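You operate a simulated robot arm through the tools that you are given. There is no shell and no other tool. Be economical: measure what you need, move in short steps, check, and stop when the job is done.

You are at the controls of a simulated robot arm. One attempt, no reset.

Task
Press both seated bars' domes onto the film, row 1 first.
Fine: one push each; bridge parked afterwards; no domes on other films.

The check looks at the end state, three seconds after you hand in, the way a careful person would. Anything else that was tipped, shoved, dropped, spilled or broken makes it a failure.

Robot
A 6-joint arm with a two-finger parallel gripper, fixed in place. Base frame: the origin is at the foot of the arm, x ahead of it, y to its left, z up; the work surface is at about z = 800. Units: mm, rad, N and s.
With the tool pointing down near the work surface it reaches from about 260 to 680 mm from the base axis. Its first joint turns from -1.152 to 1.152 rad. Payload 2.9 kg.
The tool frame sits at the grasp point between the pads (the TCP): z along the fingers, y along the line on which they close. The tips reach 30 mm beyond it. Largest opening 110 mm; finger width 20, thickness 10; the body of the gripper, 48 by 112 mm, starts 55 mm behind the TCP.
Orientation is that of the tool frame in the base frame, as [roll, pitch, yaw] about the fixed x, y, z axes, in that order (R = Rz(yaw) Ry(pitch) Rx(roll)). With the fingers straight down and closing along the base's y, the tool's x points along the base's -x, its y along +y and its z along -z.

Tools
- The arm moves only by the tool step_arm. Its arguments are lists of equal length, an entry for each row: "dp": the shift along the base's x, y, z in units of 50 mm (1.0 is 50 mm), a list of three; "angular": the turn, a rotation vector about the base's x, y, z in units of 5 degrees (1.0 is 5 degrees), a list of three. In form: {"dp": [[tx, ty, tz], ...], "angular": [[rx, ry, rz], ...]}. A call has 1 to 10 rows; each row shifts and turns the commanded pose from where the row before left it. "hand" is the opening, from 0 (shut) to 1 (fully open), set as the call begins (left out, the last holds). A call with a number of a shift or a turn outside -1 to 1 is refused whole. Each row takes 0.2 s and may step no farther than 50 mm and 0.15 rad from the row before; otherwise, or with a gripper value out of range, the whole call is refused. A pose out of reach is approached as far as the arm can. The call stops where the force on the tool passes 90 N (or 10 N more than at its start, if that is more) or the arm is blocked; 0.2 s more then pass. Each finger travels about 108 mm/s and halts on what it meets, pressing with about 36 N; the grip force reading is that of the motor and also rises with nothing between the fingers. The clock runs only during rows and for 0.2 s after the last one: add rows that do not move to give the fingers time. The reply holds the time, the measured pose of the TCP, the force on the tool along the base axes, the opening and the grip force, in the units named above and with some noise, with the torque about the TCP (base axes, N m) and any sound that the robot's microphone picked up.
- Cameras (640 x 400 px; columns grow to the right, rows downward): "scene" is fixed at [94.7, 465.2, 1373.4]; the picture's right is [-0.45, -0.89, 0.00], its down [-0.60, 0.30, -0.74] and it looks along [0.66, -0.33, -0.68] (base axes); focal length 214 px, centre (320, 200). "wrist" rides on the gripper at [72, 17, -103] in the tool frame; the picture's right is [-0.23, 0.97, 0.00], its down [-0.76, -0.18, -0.62] and it looks along [-0.61, -0.14, 0.78] (tool axes); focal length 222 px, centre (320, 200). There is no depth. A picture from a camera that has moved, and an enlarged one, comes with that camera's place and axes in the base frame and with its lens.
- grab_frame(camera): a new picture of that camera. The clock stands still meanwhile.
- inspect(camera, box): a new picture of the part [left, top, right, bottom] of that camera's present view, enlarged. The clock stands still meanwhile.
- sign_off(): hands the job in; it is judged then, once.

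Work in short steps. Places have to be worked out from the pictures, the camera data and where the tool is seen: move nearer, look again, correct. Check each grasp and each placing, and mend what went wrong. You have 120 turns and 76 pictures in all, those below and enlarged ones among them. Open the gripper and draw the arm clear of the work before you hand the job in, unless the task says otherwise; then end with one line.

The tools are called as name(argument=value, ...) on one line, values as JSON. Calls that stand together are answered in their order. step_arm: Moves the arm, as the interface text tells. Its arguments: {"type":"object","properties":{"dp":{"type":"array","items":{"type":"array","items":{"type":"number"}}},"angular":{"type":"array","items":{"type":"array","items":{"type":"number"}}},"hand":{"type":"number"}},"required":["dp","angular"]} The other tools are called the same way: grab_frame (camera) takes a picture; inspect (camera, box) takes an enlarged picture of a part of a camera's view; sign_off () hands the job in.

At the start:

```text
t: 0.0
ee_pos: [453.7, 100.7, 1157.6]
ee_rot: [3.141, 0.001, -3.142]
wrist_force: [-0.1, 0.3, -0.3]
torque: [-0.01, -0.01, -0.03]
gripper_width: 110.3
gripper_force: 0.1
```

scene: 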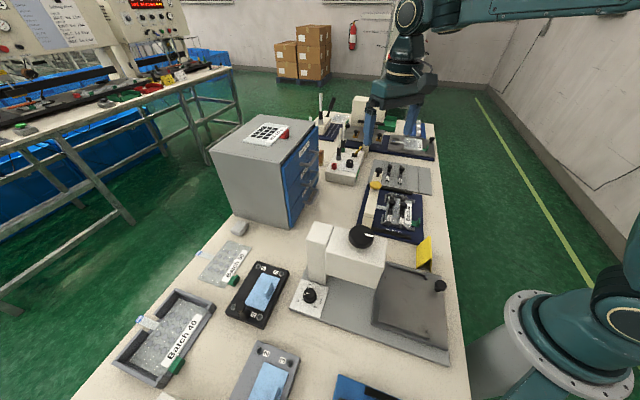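
wrist: 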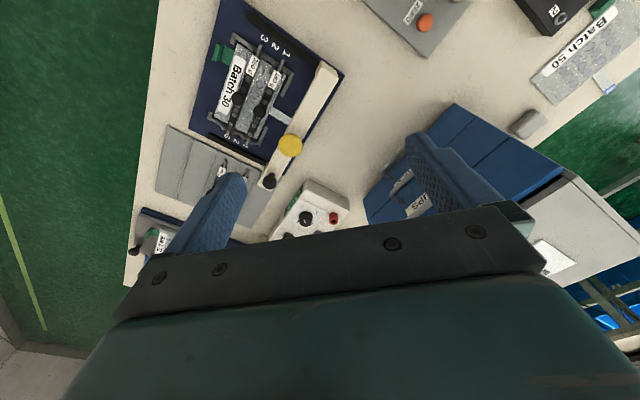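

The dark-blue tray with "Batch 30", rows 1 2 3, and a white bridge with a yellow knob looks like the work. I take enlarged views of it.

inspect(camera="wrist", box=[140, 0, 360, 260])

inspect(camera="scene", box=[310, 90, 450, 280])

```text
1.54 times, centred on (250, 130) of wrist
camera zoom: at [381.3, 115.8, 1260.3], right [0.23, 0.97, 0.0], down [0.76, -0.18, 0.62], along [0.61, -0.14, -0.78], focal length 342 px, centre (428, 308)
```

zoom: 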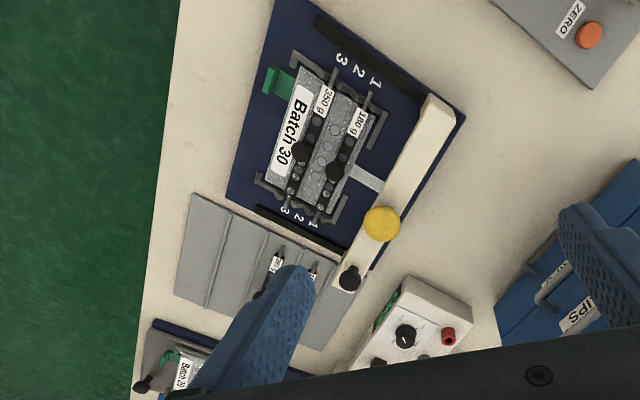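

```text
2.11 times, centred on (380, 185) of scene
camera zoom: at [94.7, 465.2, 1373.4], right [-0.45, -0.89, 0.0], down [-0.6, 0.3, -0.74], along [0.66, -0.33, -0.68], focal length 452 px, centre (194, 232)
```

zoom: 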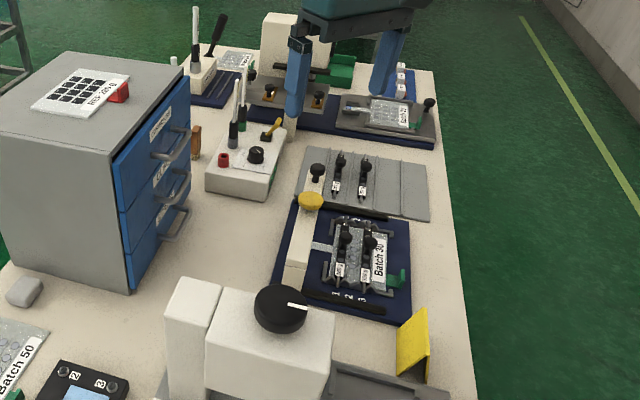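

The tray lies at about (465, -15), with the bridge on its +y side. I move the wrist camera closer, still well above everything.

step_arm(dp=[[-0.5, -0.46, -0.75], [-0.5, -0.46, -0.75], [-0.5, -0.46, -0.75], [-0.5, -0.46, -0.75], [0, 0, 0]], angular=[[0, 0, 0], [0, 0, 0], [0, 0, 0], [0, 0, 0], [0, 0, 0]])

grab_frame(camera="wrist")

grab_frame(camera="scene")

```text
refused: row 1 steps farther than a row can; nothing moved
```

```text
71 pictures are left
camera wrist: at [381.3, 115.8, 1260.3], right [0.23, 0.97, 0.0], down [0.76, -0.18, 0.62], along [0.61, -0.14, -0.78], focal length 222 px, centre (320, 200)
```

wrist: 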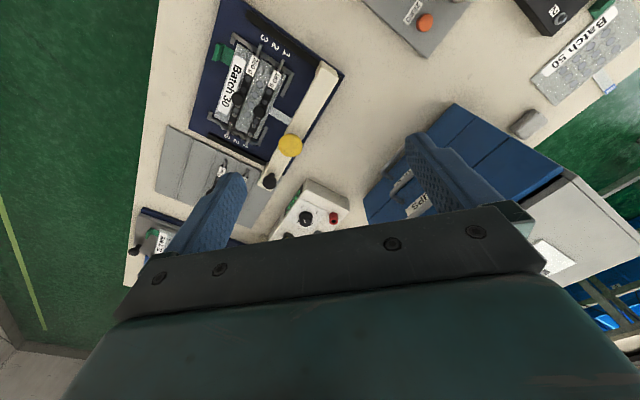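

```text
70 pictures are left
```

scene: 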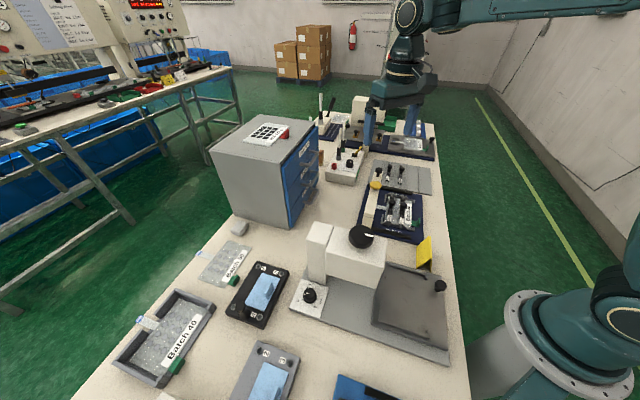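

The step was slightly too long; I use smaller rows, same target.

step_arm(dp=[[-0.4, -0.36, -0.6], [-0.4, -0.36, -0.6], [-0.4, -0.36, -0.6], [-0.4, -0.36, -0.6], [-0.4, -0.36, -0.6], [0, 0, 0]], angular=[[0, 0, 0], [0, 0, 0], [0, 0, 0], [0, 0, 0], [0, 0, 0], [0, 0, 0]])

```text
t: 1.4
ee_pos: [352.8, 9.9, 1005.8]
ee_rot: [3.141, 0.001, -3.141]
wrist_force: [0.0, 0.5, -0.4]
torque: [0.01, -0.03, 0.0]
gripper_width: 110.0
gripper_force: 0.2
```

The arm is in place; I look with the wrist camera.

grab_frame(camera="wrist")

inspect(camera="wrist", box=[200, 40, 440, 240])

```text
69 pictures are left
camera wrist: at [282.3, 25.4, 1108.3], right [0.23, 0.97, 0.0], down [0.76, -0.18, 0.62], along [0.61, -0.14, -0.78], focal length 222 px, centre (320, 200)
```

wrist: 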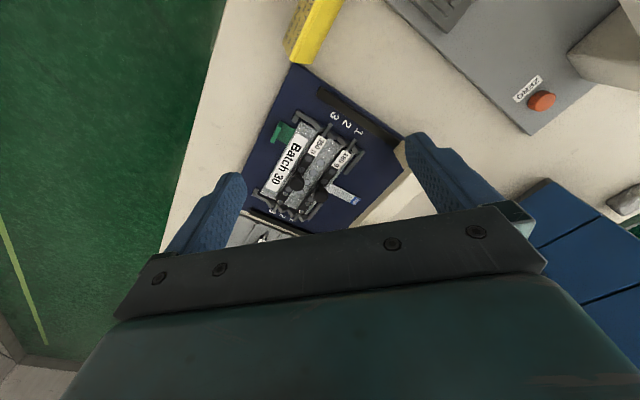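

```text
2.00 times, centred on (320, 140) of wrist
camera zoom: at [282.3, 25.4, 1108.3], right [0.23, 0.97, 0.0], down [0.76, -0.18, 0.62], along [0.61, -0.14, -0.78], focal length 444 px, centre (320, 320)
```

zoom: 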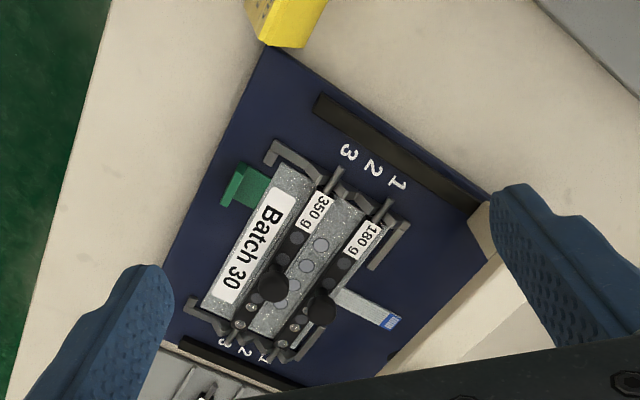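

Bars 180 g (row 1) and 350 g (row 3) are seated in the frame, and the knob side is hidden. I move forward over the bridge's far end to see the mechanism.

step_arm(dp=[[0.6, 0.1, 0], [0.6, 0.1, 0], [0.6, 0.1, 0], [0.6, 0.1, 0], [0, 0, 0]], angular=[[0, 0, 0], [0, 0, 0], [0, 0, 0], [0, 0, 0], [0, 0, 0]])

grab_frame(camera="wrist")

```text
t: 2.6
ee_pos: [473.7, 30.2, 1010.1]
ee_rot: [-3.141, 0.001, 3.141]
wrist_force: [-0.1, 0.8, 0.0]
torque: [-0.03, -0.01, -0.03]
gripper_width: 110.1
gripper_force: 0.0
```

```text
67 pictures are left
camera wrist: at [402.6, 45.2, 1111.8], right [0.23, 0.97, 0.0], down [0.76, -0.18, 0.62], along [0.61, -0.14, -0.78], focal length 222 px, centre (320, 200)
```

wrist: 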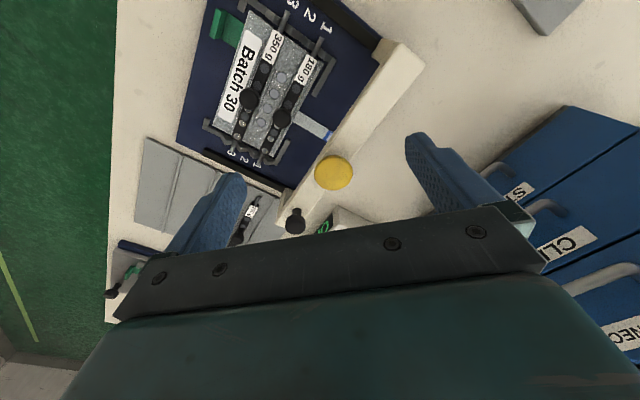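

inspect(camera="wrist", box=[200, 0, 440, 240])

inspect(camera="scene", box=[340, 150, 440, 250])

```text
1.67 times, centred on (320, 120) of wrist
camera zoom: at [402.6, 45.2, 1111.8], right [0.23, 0.97, 0.0], down [0.76, -0.18, 0.62], along [0.61, -0.14, -0.78], focal length 370 px, centre (320, 333)
```

zoom: 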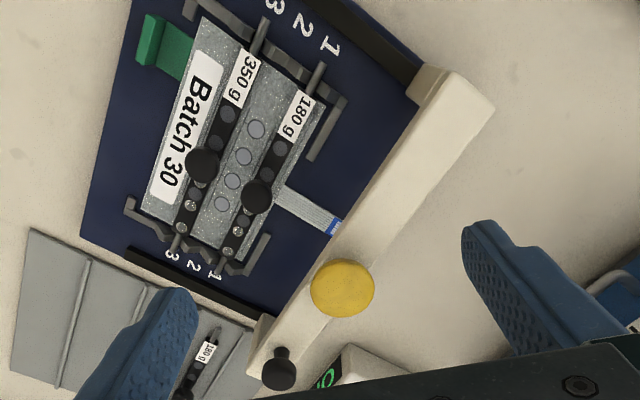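

```text
4.00 times, centred on (390, 200) of scene
camera zoom: at [94.7, 465.2, 1373.4], right [-0.45, -0.89, 0.0], down [-0.6, 0.3, -0.74], along [0.66, -0.33, -0.68], focal length 858 px, centre (40, 200)
```

zoom: 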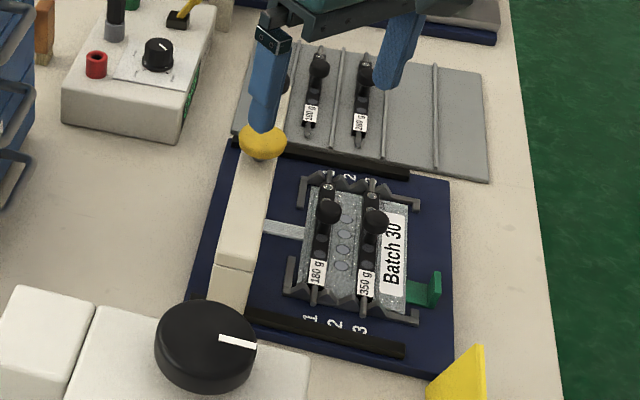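

The tray is rotated about 45° to the base; bars run along roughly (0.7,-0.7), rows step along (-0.7,-0.7). I clear the arm from the scene camera's sight line and turn the wrist to look at the bridge side-on.

step_arm(dp=[[-0.3, -0.6, 0], [-0.3, -0.6, 0], [-0.3, -0.6, 0], [-0.3, -0.6, 0], [-0.3, -0.6, 0], [0, 0, 0], [0, 0, 0], [0, 0, 0], [0, 0, 0]], angular=[[0, 0, 1], [0, 0, 1], [0, 0, 1], [0, 0, 1], [0, 0, 1], [0, 0, 1], [0, 0, 1], [0, 0, 1], [0, 0, 1]])

grab_frame(camera="wrist")

inspect(camera="scene", box=[340, 150, 440, 250])

```text
t: 4.6
ee_pos: [397.8, -119.1, 1007.7]
ee_rot: [-3.141, 0.0, -2.354]
wrist_force: [0.4, 0.5, -0.4]
torque: [0.02, -0.02, -0.01]
gripper_width: 110.1
gripper_force: 0.0
```

```text
64 pictures are left
camera wrist: at [336.3, -160.6, 1110.8], right [-0.53, 0.85, 0.0], down [0.66, 0.41, 0.62], along [0.53, 0.33, -0.78], focal length 222 px, centre (320, 200)
```

wrist: 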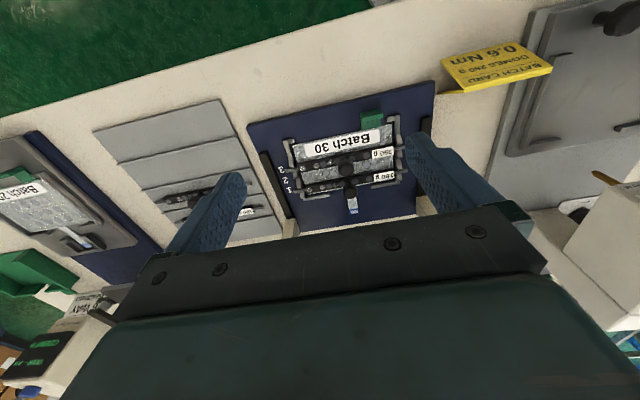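

```text
4.00 times, centred on (390, 200) of scene
camera zoom: at [94.7, 465.2, 1373.4], right [-0.45, -0.89, 0.0], down [-0.6, 0.3, -0.74], along [0.66, -0.33, -0.68], focal length 858 px, centre (40, 200)
```

zoom: 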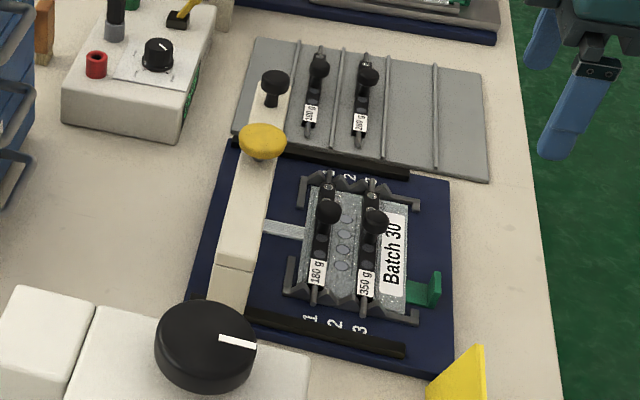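

There's a yellow batch card; I read it.

inspect(camera="wrist", box=[420, 30, 570, 110])

inspect(camera="wrist", box=[240, 80, 440, 240])

inspect(camera="wrist", box=[0, 100, 260, 260])

```text
4.27 times, centred on (495, 70) of wrist
camera zoom: at [336.3, -160.6, 1110.8], right [-0.53, 0.85, 0.0], down [0.66, 0.41, 0.62], along [0.53, 0.33, -0.78], focal length 948 px, centre (-427, 755)
```

zoom: 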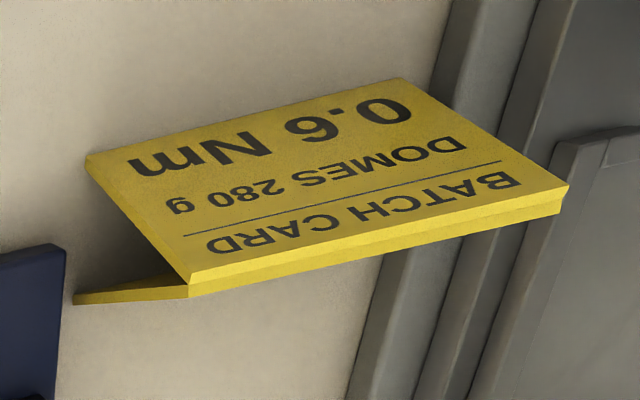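

```text
2.50 times, centred on (340, 160) of wrist
camera zoom: at [336.3, -160.6, 1110.8], right [-0.53, 0.85, 0.0], down [0.66, 0.41, 0.62], along [0.53, 0.33, -0.78], focal length 555 px, centre (270, 300)
```

zoom: 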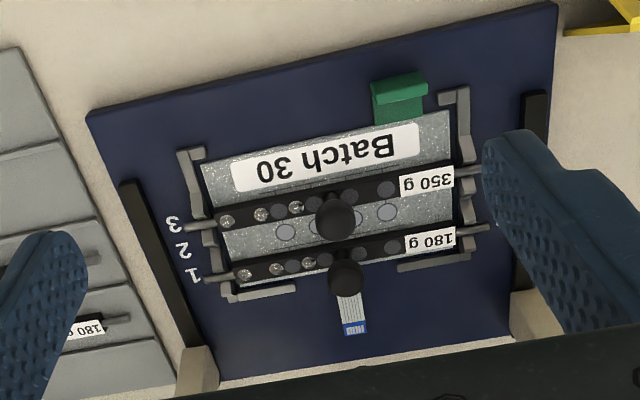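

```text
2.46 times, centred on (130, 180) of wrist
camera zoom: at [336.3, -160.6, 1110.8], right [-0.53, 0.85, 0.0], down [0.66, 0.41, 0.62], along [0.53, 0.33, -0.78], focal length 547 px, centre (788, 249)
```

zoom: 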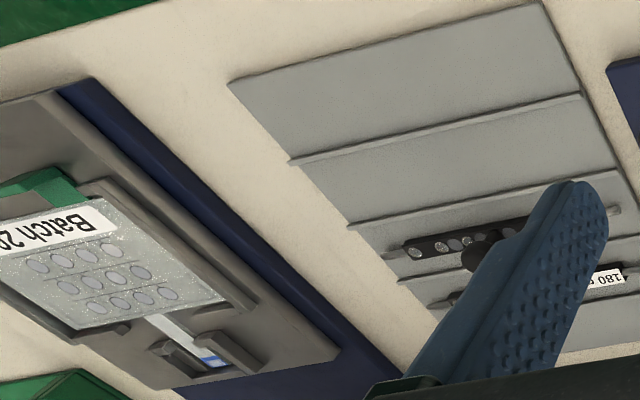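

I turn the wrist so the camera looks along the bridge (finger axis then along the sliding direction), positioned above the near half of the bridge.

step_arm(dp=[[0.26, 0.32, 0], [0.26, 0.32, 0], [0.26, 0.32, 0], [0.26, 0.32, 0], [0.26, 0.32, 0], [0.26, 0.32, 0], [0.26, 0.32, 0], [0.26, 0.32, 0], [0.26, 0.32, 0], [0.26, 0.32, 0]], angular=[[0, 0, -1], [0, 0, -1], [0, 0, -1], [0, 0, -1], [0, 0, -1], [0, 0, -1], [0, 0, -1], [0, 0, -1], [0, 0, -1], [0, 0, -1]])

step_arm(dp=[[0, 0, 0], [0, 0, 0], [0, 0, 0], [0, 0, 0], [0, 0, 0], [0, 0, 0], [0, 0, 0], [0, 0, 0]], angular=[[0, 0, -1], [0, 0, -1], [0, 0, -1], [0, 0, -1], [0, 0, -1], [0, 0, -1], [0, 0, -1], [0, 0, -1]])

grab_frame(camera="wrist")

```text
t: 6.8
ee_pos: [525.6, 40.2, 1007.7]
ee_rot: [-3.14, -0.001, 3.053]
wrist_force: [-0.1, 0.1, 1.0]
torque: [0.0, 0.01, -0.02]
gripper_width: 109.8
gripper_force: 0.0
```

```text
t: 8.6
ee_pos: [527.9, 41.6, 1009.1]
ee_rot: [-3.14, -0.001, 2.355]
wrist_force: [0.5, -0.1, 0.1]
torque: [0.01, -0.01, -0.02]
gripper_width: 110.0
gripper_force: 0.2
```

```text
59 pictures are left
camera wrist: at [489.5, 102.8, 1111.0], right [0.85, 0.53, 0.0], down [0.41, -0.66, 0.62], along [0.33, -0.53, -0.78], focal length 222 px, centre (320, 200)
```

wrist: 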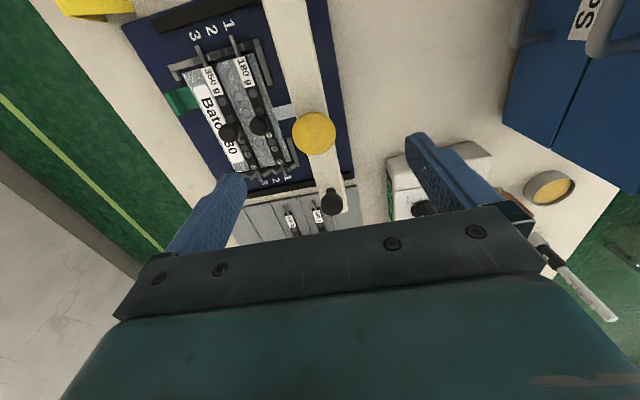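

inspect(camera="wrist", box=[200, 0, 380, 240])

```text
1.67 times, centred on (290, 120) of wrist
camera zoom: at [489.5, 102.8, 1111.0], right [0.85, 0.53, 0.0], down [0.41, -0.66, 0.62], along [0.33, -0.53, -0.78], focal length 370 px, centre (370, 333)
```

zoom: 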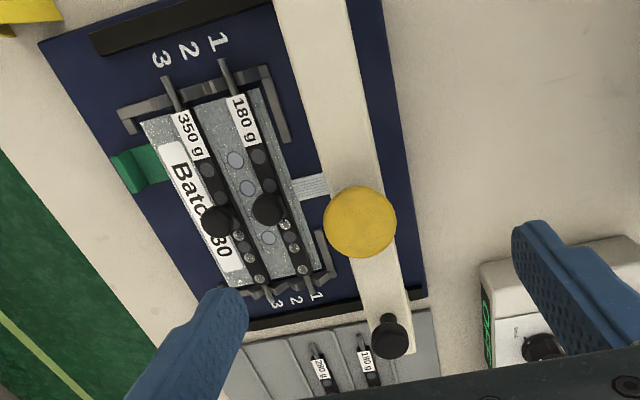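

Triangulating: yellow button (528,31,910), black handle knob (586,-29,911), bar knobs row 1 (478,-18,848) and row 3 (450.5,-45,850). So the slide is ~70 mm to row 1 and ~109 mm to row 3 along (-0.707,-0.707). I move above the black knob with a narrower opening.

step_arm(dp=[[0.4, -0.48, 0], [0.4, -0.48, 0], [0.36, -0.45, 0], [0, 0, -0.4], [0, 0, -0.4], [0, 0, 0]], angular=[[0, 0, 0], [0, 0, 0], [0, 0, 0], [0, 0, 0], [0, 0, 0], [0, 0, 0]], hand=0.6)

grab_frame(camera="wrist")

inspect(camera="scene", box=[340, 110, 440, 230])

```text
t: 10.0
ee_pos: [586.7, -29.7, 968.1]
ee_rot: [3.142, 0.002, 2.358]
wrist_force: [0.4, -0.3, -0.3]
torque: [-0.03, 0.01, -0.01]
gripper_width: 66.2
gripper_force: 0.1
```

```text
57 pictures are left
camera wrist: at [547.9, 32.2, 1070.4], right [0.85, 0.53, 0.0], down [0.41, -0.66, 0.62], along [0.33, -0.53, -0.78], focal length 222 px, centre (320, 200)
```

wrist: 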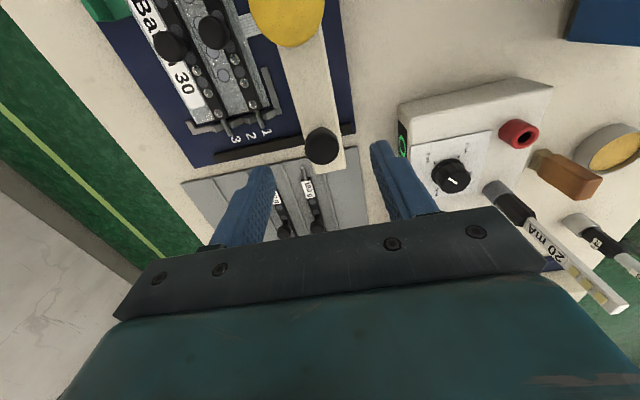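

```text
3.33 times, centred on (390, 170) of scene
camera zoom: at [94.7, 465.2, 1373.4], right [-0.45, -0.89, 0.0], down [-0.6, 0.3, -0.74], along [0.66, -0.33, -0.68], focal length 715 px, centre (87, 300)
```

zoom: 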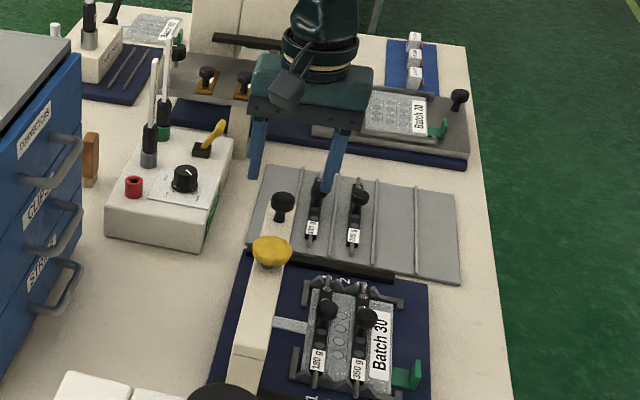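

The black knob is confirmed at (588,-30), cap around z 911 and beam top around 885. I descend to z≈919 (tips ≈889) and close on the cap.

step_arm(dp=[[0.03, 0, -0.4], [0, 0, -0.4], [0, 0, -0.18], [0, 0, 0]], angular=[[0, 0, 0], [0, 0, 0], [0, 0, 0], [0, 0, 0]])

grab_frame(camera="wrist")

inspect(camera="scene", box=[340, 110, 440, 230])

```text
t: 11.0
ee_pos: [587.0, -30.6, 919.8]
ee_rot: [3.14, 0.0, 2.357]
wrist_force: [-1.3, -1.8, 0.5]
torque: [-0.02, 0.0, 0.03]
gripper_width: 65.9
gripper_force: 0.1
```

```text
55 pictures are left
camera wrist: at [548.9, 31.0, 1021.3], right [0.85, 0.53, 0.0], down [0.41, -0.66, 0.62], along [0.33, -0.53, -0.78], focal length 222 px, centre (320, 200)
```

wrist: 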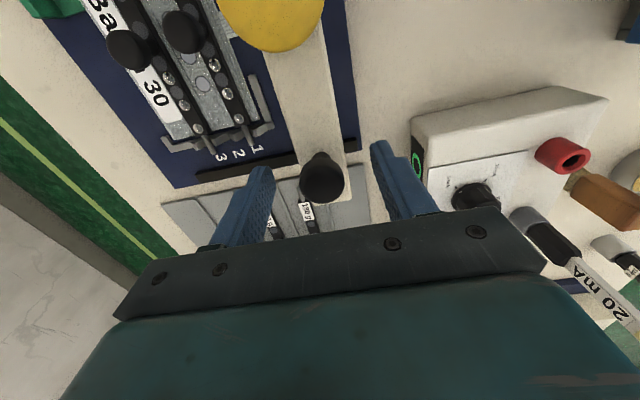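

```text
3.33 times, centred on (390, 170) of scene
camera zoom: at [94.7, 465.2, 1373.4], right [-0.45, -0.89, 0.0], down [-0.6, 0.3, -0.74], along [0.66, -0.33, -0.68], focal length 715 px, centre (87, 300)
```

zoom: 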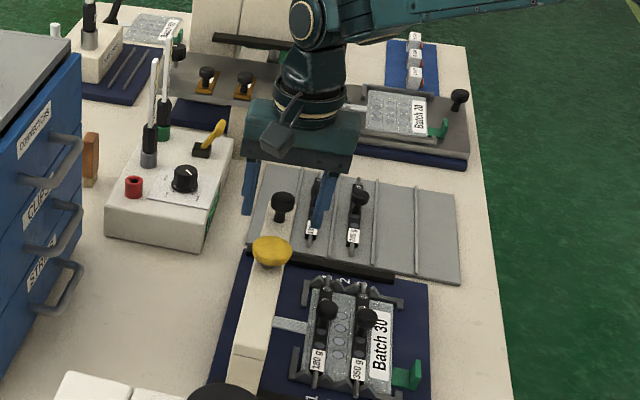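

The knob is centred between the pads within ~2 mm. I close on it.

step_arm(dp=[[0, 0, 0], [0, 0, 0], [0, 0, 0]], angular=[[0, 0, 0], [0, 0, 0], [0, 0, 0]], hand=0.0)

grab_frame(camera="wrist")

```text
t: 11.8
ee_pos: [587.5, -30.4, 919.9]
ee_rot: [3.142, 0.0, 2.358]
wrist_force: [3.5, 3.6, -2.7]
torque: [0.0, -0.42, -0.2]
gripper_width: 31.9
gripper_force: 45.4
```

```text
53 pictures are left
camera wrist: at [549.1, 31.3, 1021.4], right [0.85, 0.53, 0.0], down [0.41, -0.66, 0.62], along [0.33, -0.53, -0.78], focal length 222 px, centre (320, 200)
```

wrist: 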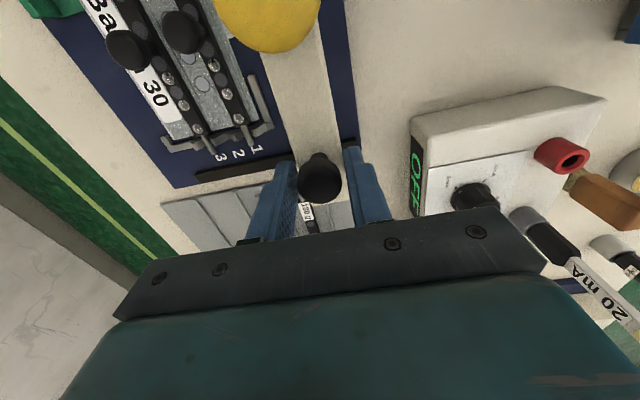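

The knob is gripped (32 mm). I start a gentle slide of 20 mm along (-0.707,-0.707), watching force.

step_arm(dp=[[-0.0707, -0.0707, 0], [-0.0707, -0.0707, 0], [-0.0707, -0.0707, 0], [-0.0707, -0.0707, 0], [0, 0, 0]], angular=[[0, 0, 0], [0, 0, 0], [0, 0, 0], [0, 0, 0], [0, 0, 0]])

grab_frame(camera="wrist")

```text
t: 13.0
ee_pos: [573.8, -43.9, 918.1]
ee_rot: [3.141, 0.0, 2.357]
wrist_force: [5.8, -4.2, -2.4]
torque: [0.26, 0.28, 0.27]
gripper_width: 31.7
gripper_force: 44.9
```

```text
52 pictures are left
camera wrist: at [534.8, 17.1, 1021.4], right [0.85, 0.53, 0.0], down [0.41, -0.66, 0.62], along [0.33, -0.53, -0.78], focal length 222 px, centre (320, 200)
```

wrist: 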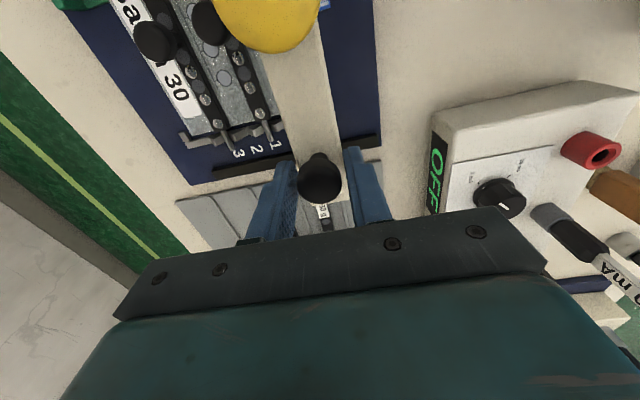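

The bridge slides freely with the knob. I continue 40 mm more (60 of ~70).

step_arm(dp=[[-0.0707, -0.0707, 0], [-0.0707, -0.0707, 0], [-0.0707, -0.0707, 0], [-0.0707, -0.0707, 0], [-0.0707, -0.0707, 0], [-0.0707, -0.0707, 0], [-0.0707, -0.0707, 0], [-0.0707, -0.0707, 0], [0, 0, 0]], angular=[[0, 0, 0], [0, 0, 0], [0, 0, 0], [0, 0, 0], [0, 0, 0], [0, 0, 0], [0, 0, 0], [0, 0, 0], [0, 0, 0]])

inspect(camera="scene", box=[350, 170, 430, 250])

grab_frame(camera="wrist")

```text
t: 15.0
ee_pos: [545.9, -72.7, 918.5]
ee_rot: [3.14, -0.001, 2.356]
wrist_force: [4.9, -3.0, 6.4]
torque: [-0.6, -0.79, -0.12]
gripper_width: 31.6
gripper_force: 44.3
```

```text
5.00 times, centred on (390, 210) of scene
camera zoom: at [94.7, 465.2, 1373.4], right [-0.45, -0.89, 0.0], down [-0.6, 0.3, -0.74], along [0.66, -0.33, -0.68], focal length 1072 px, centre (-30, 150)
```

zoom: 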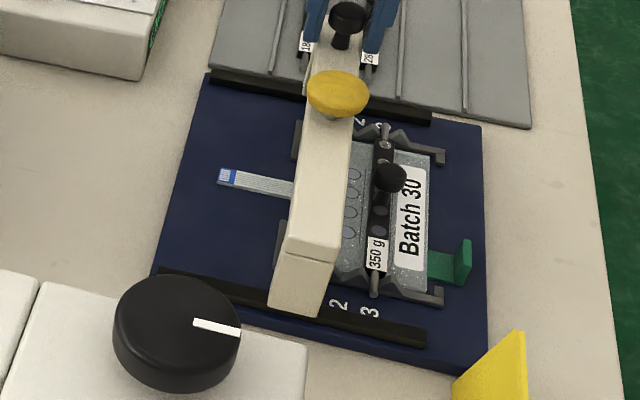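

```text
50 pictures are left
camera wrist: at [507.3, -10.2, 1021.4], right [0.85, 0.53, 0.0], down [0.41, -0.66, 0.62], along [0.33, -0.53, -0.78], focal length 222 px, centre (320, 200)
```

wrist: 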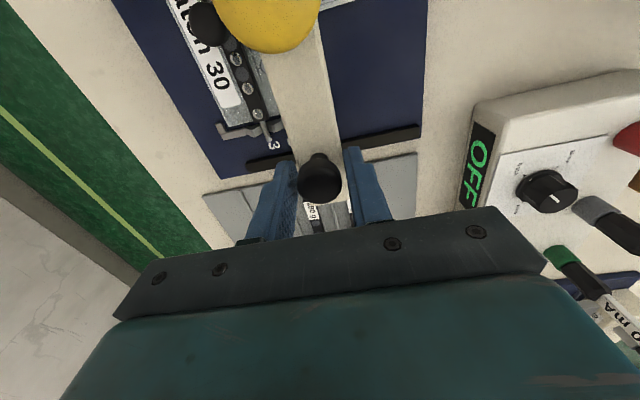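

Moved 59 mm; ~10.5 mm remain to row 1. I move that and check alignment.

step_arm(dp=[[-0.05, -0.05, 0], [-0.05, -0.05, 0], [-0.05, -0.05, 0], [0, 0, 0]], angular=[[0, 0, 0], [0, 0, 0], [0, 0, 0], [0, 0, 0]])

inspect(camera="scene", box=[350, 170, 430, 250])

```text
t: 16.0
ee_pos: [539.5, -78.7, 919.1]
ee_rot: [3.141, 0.001, 2.355]
wrist_force: [11.0, -6.0, 1.5]
torque: [-0.29, -0.26, -0.19]
gripper_width: 32.1
gripper_force: 45.1
```

```text
5.00 times, centred on (390, 210) of scene
camera zoom: at [94.9, 465.1, 1373.4], right [-0.45, -0.89, 0.0], down [-0.6, 0.3, -0.74], along [0.66, -0.33, -0.68], focal length 1072 px, centre (-30, 150)
```

zoom: 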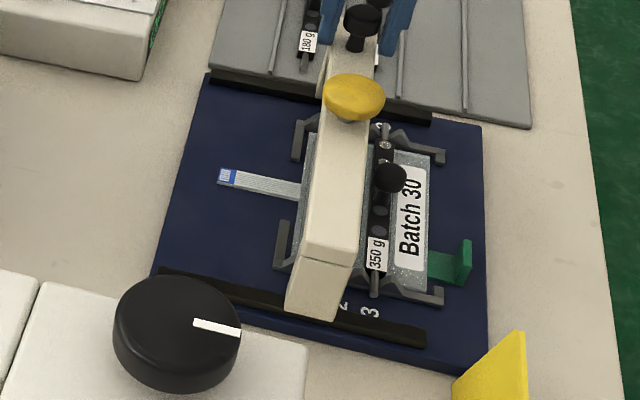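

The bridge seems close to row 1. I release the knob, rise, and move so the wrist camera can check the yellow button's position against row 1.

step_arm(dp=[[0, 0, 0], [0, 0, 0]], angular=[[0, 0, 0], [0, 0, 0]], hand=0.6)

step_arm(dp=[[0, 0, 0.5], [0, 0, 0.6], [0, 0, 0.6], [-0.35, 0.4, 0], [-0.35, 0.4, 0], [0, 0, 0]], angular=[[0, 0, 0], [0, 0, 0], [0, 0, 0], [0, 0, 0], [0, 0, 0], [0, 0, 0]])

inspect(camera="wrist", box=[200, 0, 400, 240])

inspect(camera="scene", box=[350, 170, 430, 250])

```text
t: 16.6
ee_pos: [537.4, -79.4, 917.8]
ee_rot: [-3.142, -0.003, 2.357]
wrist_force: [-0.1, 0.1, -0.1]
torque: [0.02, 0.02, -0.01]
gripper_width: 65.9
gripper_force: 0.1
```

```text
t: 18.0
ee_pos: [503.5, -41.3, 1004.6]
ee_rot: [-3.141, 0.0, 2.355]
wrist_force: [0.2, -0.7, -0.3]
torque: [-0.01, -0.02, 0.0]
gripper_width: 66.1
gripper_force: 0.0
```

```text
1.67 times, centred on (300, 120) of wrist
camera zoom: at [465.5, 21.4, 1107.5], right [0.85, 0.53, 0.0], down [0.41, -0.66, 0.62], along [0.33, -0.53, -0.78], focal length 370 px, centre (353, 333)
```

zoom: 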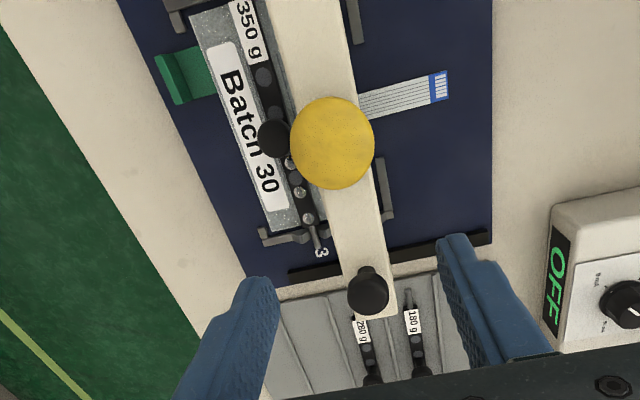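

```text
5.00 times, centred on (390, 210) of scene
camera zoom: at [94.7, 465.2, 1373.4], right [-0.45, -0.89, 0.0], down [-0.6, 0.3, -0.74], along [0.66, -0.33, -0.68], focal length 1072 px, centre (-30, 150)
```

zoom: 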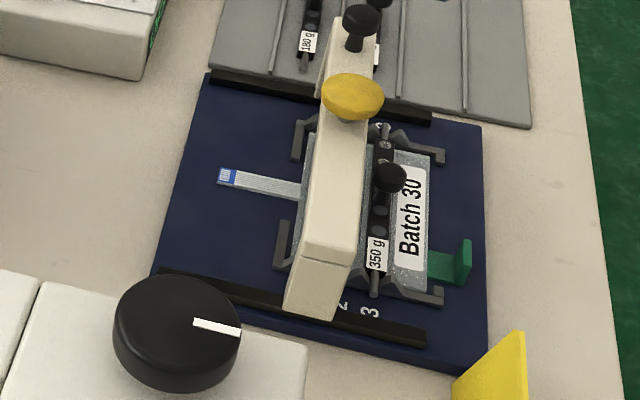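

The yellow button is now at (478.3,-18.3), directly over row 1's knob (478,-17.7). I close the fingers and position above the button's centre.

step_arm(dp=[[-0.25, 0.23, 0], [-0.25, 0.23, 0], [0, 0, -0.4], [0, 0, -0.3], [0, 0, 0]], angular=[[0, 0, 0], [0, 0, 0], [0, 0, 0], [0, 0, 0], [0, 0, 0]], hand=0.0)

inspect(camera="scene", box=[350, 130, 450, 250])

grab_frame(camera="wrist")

```text
t: 19.2
ee_pos: [478.7, -15.4, 969.6]
ee_rot: [-3.141, -0.001, 2.355]
wrist_force: [0.3, 0.5, 0.0]
torque: [0.0, 0.03, 0.03]
gripper_width: 0.0
gripper_force: 35.7
```

```text
3.33 times, centred on (400, 190) of scene
camera zoom: at [94.7, 465.2, 1373.4], right [-0.45, -0.89, 0.0], down [-0.6, 0.3, -0.74], along [0.66, -0.33, -0.68], focal length 715 px, centre (53, 233)
```

zoom: 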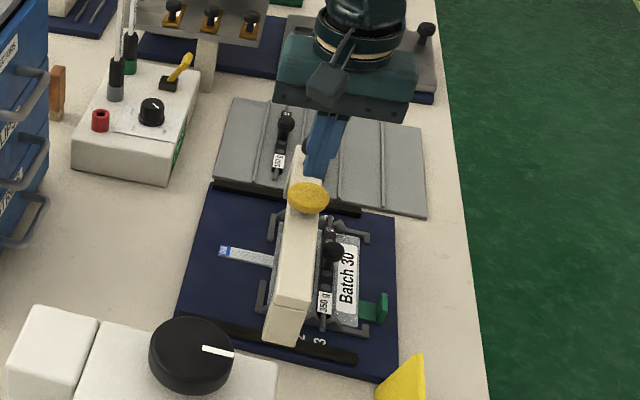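

```text
45 pictures are left
camera wrist: at [440.0, 46.1, 1070.9], right [0.85, 0.53, 0.0], down [0.41, -0.66, 0.62], along [0.33, -0.53, -0.78], focal length 222 px, centre (320, 200)
```

wrist: 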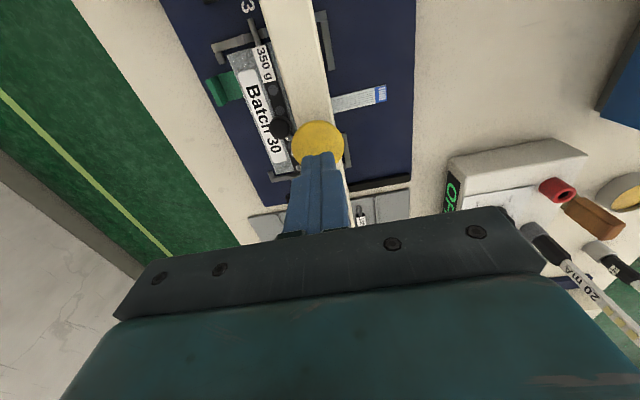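

Tips are above the button. I approach 14 mm with a 2.5 mm y-correction, just short of contact.

step_arm(dp=[[0, -0.05, -0.14], [0, 0, -0.14], [0, 0, 0]], angular=[[0, 0, 0], [0, 0, 0], [0, 0, 0]])

grab_frame(camera="wrist")

```text
t: 20.0
ee_pos: [479.0, -18.5, 955.2]
ee_rot: [3.141, -0.001, 2.355]
wrist_force: [0.6, 0.0, -0.4]
torque: [-0.02, -0.01, 0.01]
gripper_width: 0.0
gripper_force: 36.2
```

```text
44 pictures are left
camera wrist: at [439.9, 43.8, 1057.4], right [0.85, 0.53, 0.0], down [0.41, -0.66, 0.62], along [0.33, -0.53, -0.78], focal length 222 px, centre (320, 200)
```

wrist: 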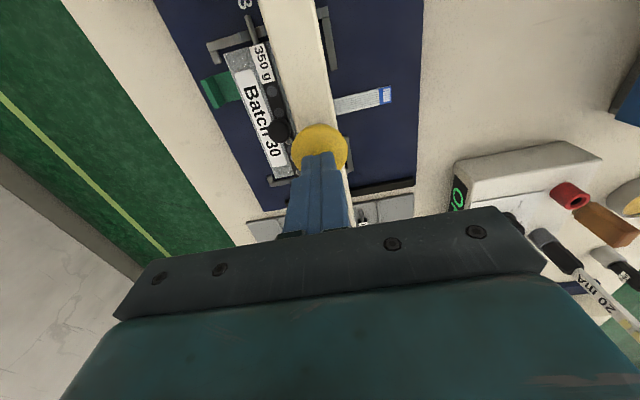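

Ready above the button. I push down in small continuous increments, watching force.

step_arm(dp=[[0, 0, -0.06], [0, 0, -0.06], [0, 0, -0.06], [0, 0, -0.06], [0, 0, -0.06]], angular=[[0, 0, 0], [0, 0, 0], [0, 0, 0], [0, 0, 0], [0, 0, 0]])

```text
t: 21.2
ee_pos: [477.3, -17.4, 942.9]
ee_rot: [3.138, 0.0, 2.358]
wrist_force: [-9.7, 7.0, 25.2]
torque: [0.21, 0.32, -0.05]
gripper_width: 0.0
gripper_force: 35.6
```

Contact with 25 N at tip height ≈ 913. I continue the same push.

step_arm(dp=[[0, 0, -0.05], [0, 0, -0.05], [0, 0, -0.05]], angular=[[0, 0, 0], [0, 0, 0], [0, 0, 0]])

inspect(camera="scene", box=[350, 170, 430, 250])

```text
t: 22.0
ee_pos: [479.3, -17.3, 942.1]
ee_rot: [3.129, 0.005, 2.36]
wrist_force: [-10.2, 3.2, 18.2]
torque: [0.17, 0.39, -0.01]
gripper_width: 0.0
gripper_force: 35.9
stopped in row 3: the force on the tool passed its limit at 101 N (the readings are from after the stop); the commanded pose is now the measured one
```

```text
5.00 times, centred on (390, 210) of scene
camera zoom: at [94.2, 465.3, 1373.4], right [-0.45, -0.89, 0.0], down [-0.6, 0.3, -0.74], along [0.66, -0.33, -0.68], focal length 1072 px, centre (-30, 150)
```

zoom: 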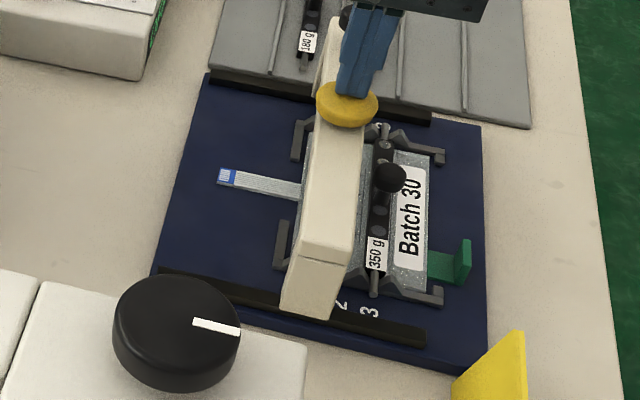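

The push ended against a hard stop at 101 N; the button looks lowered. I lift straight up and examine the result.

step_arm(dp=[[0, 0, 0.2], [0, 0, 0.4], [0, 0, 0.6], [0.35, -0.35, 0], [0.2, -0.2, 0], [0, 0, 0]], angular=[[0, 0, 0], [0, 0, 0], [0, 0, 0], [0, 0, 0], [0, 0, 0], [0, 0, 0]])

inspect(camera="scene", box=[350, 170, 430, 250])

inspect(camera="wrist", box=[200, 0, 400, 240])

```text
t: 23.4
ee_pos: [508.1, -45.8, 1003.5]
ee_rot: [3.13, 0.006, 2.359]
wrist_force: [-0.3, -1.0, 0.7]
torque: [-0.03, 0.03, 0.01]
gripper_width: 0.2
gripper_force: 36.1
```

```text
5.00 times, centred on (390, 210) of scene
camera zoom: at [94.7, 465.2, 1373.4], right [-0.45, -0.89, 0.0], down [-0.6, 0.3, -0.74], along [0.66, -0.33, -0.68], focal length 1072 px, centre (-30, 150)
```

zoom: 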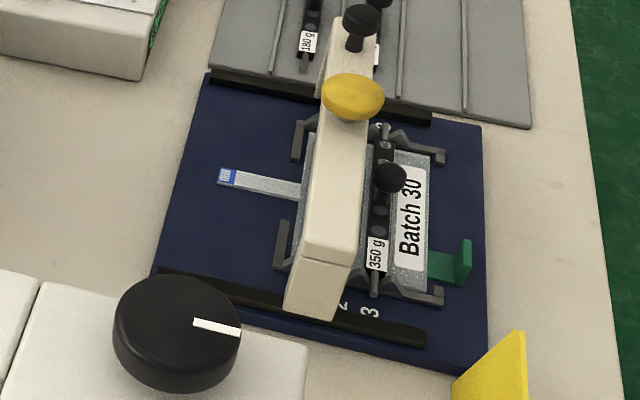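

```text
1.67 times, centred on (300, 120) of wrist
camera zoom: at [469.0, 14.9, 1104.8], right [0.85, 0.53, 0.01], down [0.41, -0.66, 0.63], along [0.34, -0.53, -0.78], focal length 370 px, centre (353, 333)
```

zoom: 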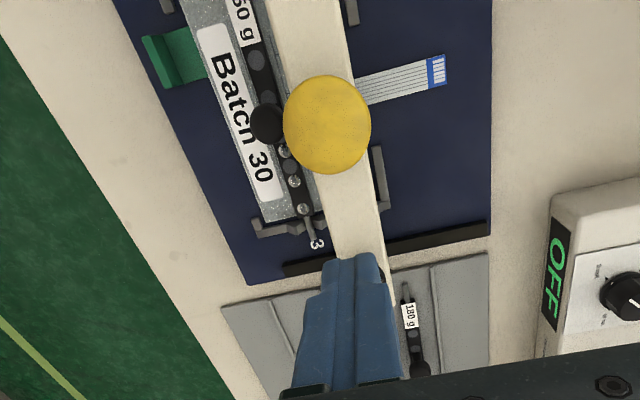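

The button sprang back fully, bridge unmoved. I go to the black knob again at (538.5,-78.5), also levelling the slight tilt.

step_arm(dp=[[0, 0, 0], [0.3, -0.32, 0], [0.31, -0.34, 0], [0, 0, -0.4], [0, 0, -0.4], [0, 0, 0]], angular=[[-0.046, 0.142, 0], [0, 0, 0], [0, 0, 0], [0, 0, 0], [0, 0, 0], [0, 0, 0]], hand=0.6)

grab_frame(camera="wrist")

```text
t: 24.8
ee_pos: [537.9, -77.1, 961.9]
ee_rot: [-3.14, -0.001, 2.36]
wrist_force: [-0.4, -0.8, 0.4]
torque: [-0.02, 0.0, 0.02]
gripper_width: 66.2
gripper_force: 0.1
```

```text
40 pictures are left
camera wrist: at [500.0, -15.7, 1063.5], right [0.85, 0.53, 0.0], down [0.42, -0.66, 0.62], along [0.33, -0.53, -0.78], focal length 222 px, centre (320, 200)
```

wrist: 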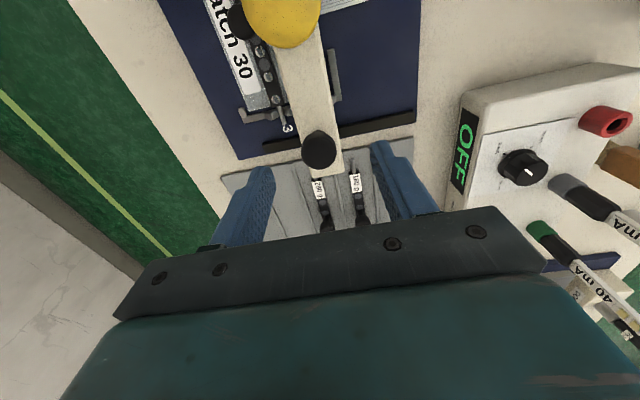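

Knob at (538,-78.5), well under the tool. I descend to z≈919 and grip.

step_arm(dp=[[0, -0.02, -0.4], [0, 0, -0.4], [0, 0, -0.06], [0, 0, 0]], angular=[[0, 0, 0], [0, 0, 0], [0, 0, 0], [0, 0, 0]])

step_arm(dp=[[0, 0, 0], [0, 0, 0], [0, 0, 0]], angular=[[0, 0, 0], [0, 0, 0], [0, 0, 0]], hand=0.0)

```text
t: 25.8
ee_pos: [535.9, -79.9, 918.2]
ee_rot: [-3.139, -0.001, 2.359]
wrist_force: [-0.4, 0.3, 0.0]
torque: [0.0, 0.02, -0.01]
gripper_width: 66.0
gripper_force: 0.1
```

```text
t: 26.6
ee_pos: [536.6, -78.9, 919.2]
ee_rot: [-3.141, 0.002, 2.36]
wrist_force: [1.6, 4.3, -2.5]
torque: [-0.07, -0.53, -0.53]
gripper_width: 31.6
gripper_force: 45.5
```

Gripped. I slide 39.5 mm further along the rows to row 3.

step_arm(dp=[[-0.07, -0.07, 0], [-0.07, -0.07, 0], [-0.07, -0.07, 0], [-0.07, -0.07, 0], [-0.07, -0.07, 0], [-0.07, -0.07, 0], [-0.07, -0.07, 0], [-0.068, -0.068, 0], [0, 0, 0]], angular=[[0, 0, 0], [0, 0, 0], [0, 0, 0], [0, 0, 0], [0, 0, 0], [0, 0, 0], [0, 0, 0], [0, 0, 0], [0, 0, 0]])

inspect(camera="scene", box=[350, 170, 430, 250])

```text
t: 28.6
ee_pos: [509.0, -106.2, 918.7]
ee_rot: [-3.138, -0.002, 2.362]
wrist_force: [-14.0, 17.2, 18.4]
torque: [1.03, 0.72, -0.66]
gripper_width: 31.6
gripper_force: 45.0
```

```text
5.00 times, centred on (390, 210) of scene
camera zoom: at [94.1, 465.7, 1373.2], right [-0.45, -0.89, 0.0], down [-0.6, 0.3, -0.74], along [0.66, -0.33, -0.68], focal length 1072 px, centre (-30, 150)
```

zoom: 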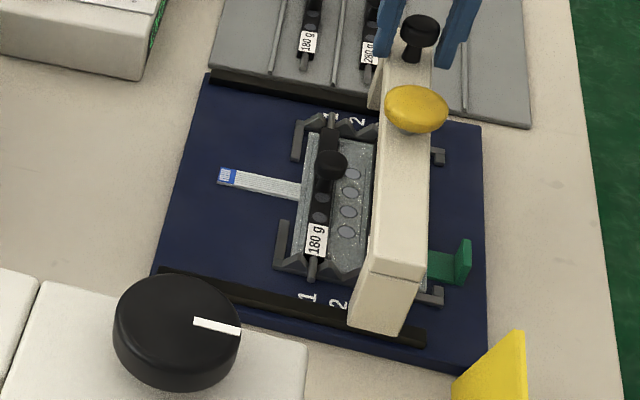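

Bridge near row 3; some side load from the rail. I release, rise and look from the wrist camera at the alignment and at row 1's result.

step_arm(dp=[[0, 0, 0], [0, 0, 0]], angular=[[0, 0, 0], [0, 0, 0]], hand=0.6)

step_arm(dp=[[0, 0, 0.5], [0, 0, 0.6], [0, 0, 0.6], [-0.35, 0.4, 0], [-0.35, 0.4, 0], [0, 0, 0]], angular=[[0, 0, 0], [0, 0, 0], [0, 0, 0], [0, 0, 0], [0, 0, 0], [0, 0, 0]])

inspect(camera="wrist", box=[200, 0, 400, 240])

inspect(camera="wrist", box=[310, 0, 420, 90])

```text
t: 29.2
ee_pos: [510.0, -107.8, 917.9]
ee_rot: [-3.138, 0.002, 2.361]
wrist_force: [-0.2, 0.3, -0.3]
torque: [0.05, 0.0, 0.03]
gripper_width: 66.1
gripper_force: 0.0
```

```text
t: 30.6
ee_pos: [471.2, -68.3, 1005.0]
ee_rot: [-3.139, -0.001, 2.36]
wrist_force: [-0.4, 1.2, 0.1]
torque: [0.01, -0.01, -0.02]
gripper_width: 65.9
gripper_force: 0.0
```

```text
1.67 times, centred on (300, 120) of wrist
camera zoom: at [433.1, -5.6, 1106.1], right [0.85, 0.53, 0.0], down [0.42, -0.66, 0.62], along [0.33, -0.53, -0.78], focal length 370 px, centre (353, 333)
```

zoom: 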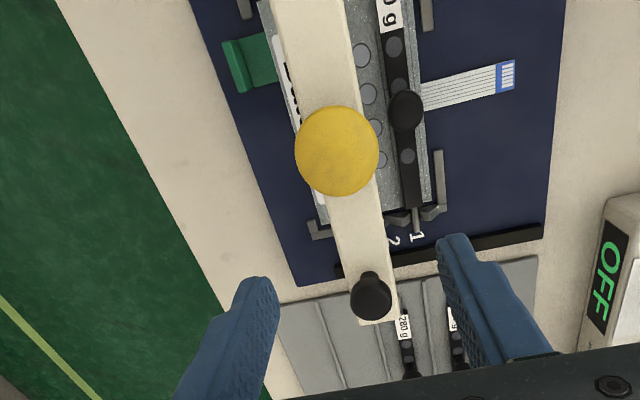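

```text
4.44 times, centred on (365, 45) of wrist
camera zoom: at [433.1, -5.6, 1106.1], right [0.85, 0.53, 0.0], down [0.42, -0.66, 0.62], along [0.33, -0.53, -0.78], focal length 987 px, centre (120, 889)
```

zoom: 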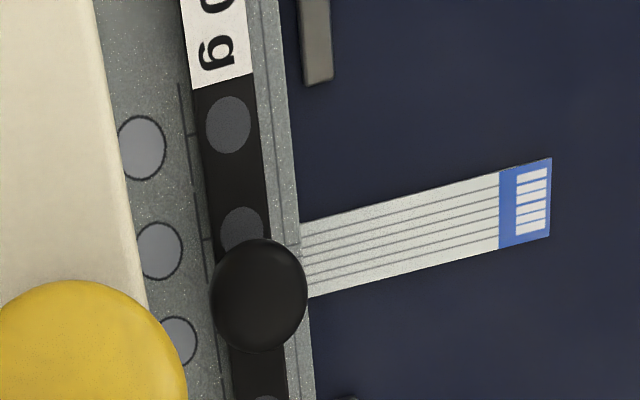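

Row 1's silver domes are gone from the bar: pressed. The yellow button is at (448.6,-46.8), over row 3's knob (450,-46.5). I close the fingers and go above the button.

step_arm(dp=[[-0.22, 0.22, 0], [-0.22, 0.22, 0], [0, 0, -0.4], [0, 0, -0.4], [0, 0, -0.2], [0, 0, 0]], angular=[[0, 0, 0], [0, 0, 0], [0, 0, 0], [0, 0, 0], [0, 0, 0], [0, 0, 0]], hand=0.0)

grab_frame(camera="wrist")

```text
t: 32.0
ee_pos: [453.2, -45.6, 951.3]
ee_rot: [-3.141, 0.0, 2.359]
wrist_force: [0.3, -0.7, -0.4]
torque: [0.01, 0.01, 0.0]
gripper_width: 0.0
gripper_force: 35.8
```

```text
36 pictures are left
camera wrist: at [414.8, 16.5, 1053.7], right [0.85, 0.53, 0.0], down [0.42, -0.66, 0.62], along [0.33, -0.53, -0.78], focal length 222 px, centre (320, 200)
```

wrist: 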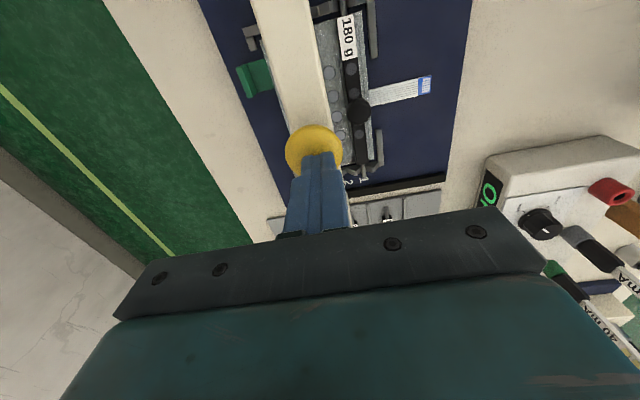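

Tips are ~4 mm off centre in x; I correct laterally without descending.

step_arm(dp=[[-0.08, -0.02, 0], [0, 0, 0]], angular=[[0, 0, 0], [0, 0, 0]])

```text
t: 32.6
ee_pos: [449.2, -45.9, 952.8]
ee_rot: [-3.139, 0.0, 2.36]
wrist_force: [0.0, 0.0, 0.8]
torque: [0.03, 0.01, 0.02]
gripper_width: 0.2
gripper_force: 36.3
```

Centred now. One continuous push down, until it stops at the force limit.

step_arm(dp=[[0, 0, -0.06], [0, 0, -0.06], [0, 0, -0.06], [0, 0, -0.06], [0, 0, -0.06], [0, 0, -0.05], [0, 0, -0.05], [0, 0, -0.05]], angular=[[0, 0, 0], [0, 0, 0], [0, 0, 0], [0, 0, 0], [0, 0, 0], [0, 0, 0], [0, 0, 0], [0, 0, 0]])

```text
t: 34.2
ee_pos: [451.2, -45.0, 941.9]
ee_rot: [3.135, 0.005, 2.365]
wrist_force: [-11.2, 2.6, 21.3]
torque: [0.16, 0.43, -0.02]
gripper_width: 0.0
gripper_force: 35.5
stopped in row 7: the force on the tool passed its limit at 95 N (the readings are from after the stop); the commanded pose is now the measured one
```

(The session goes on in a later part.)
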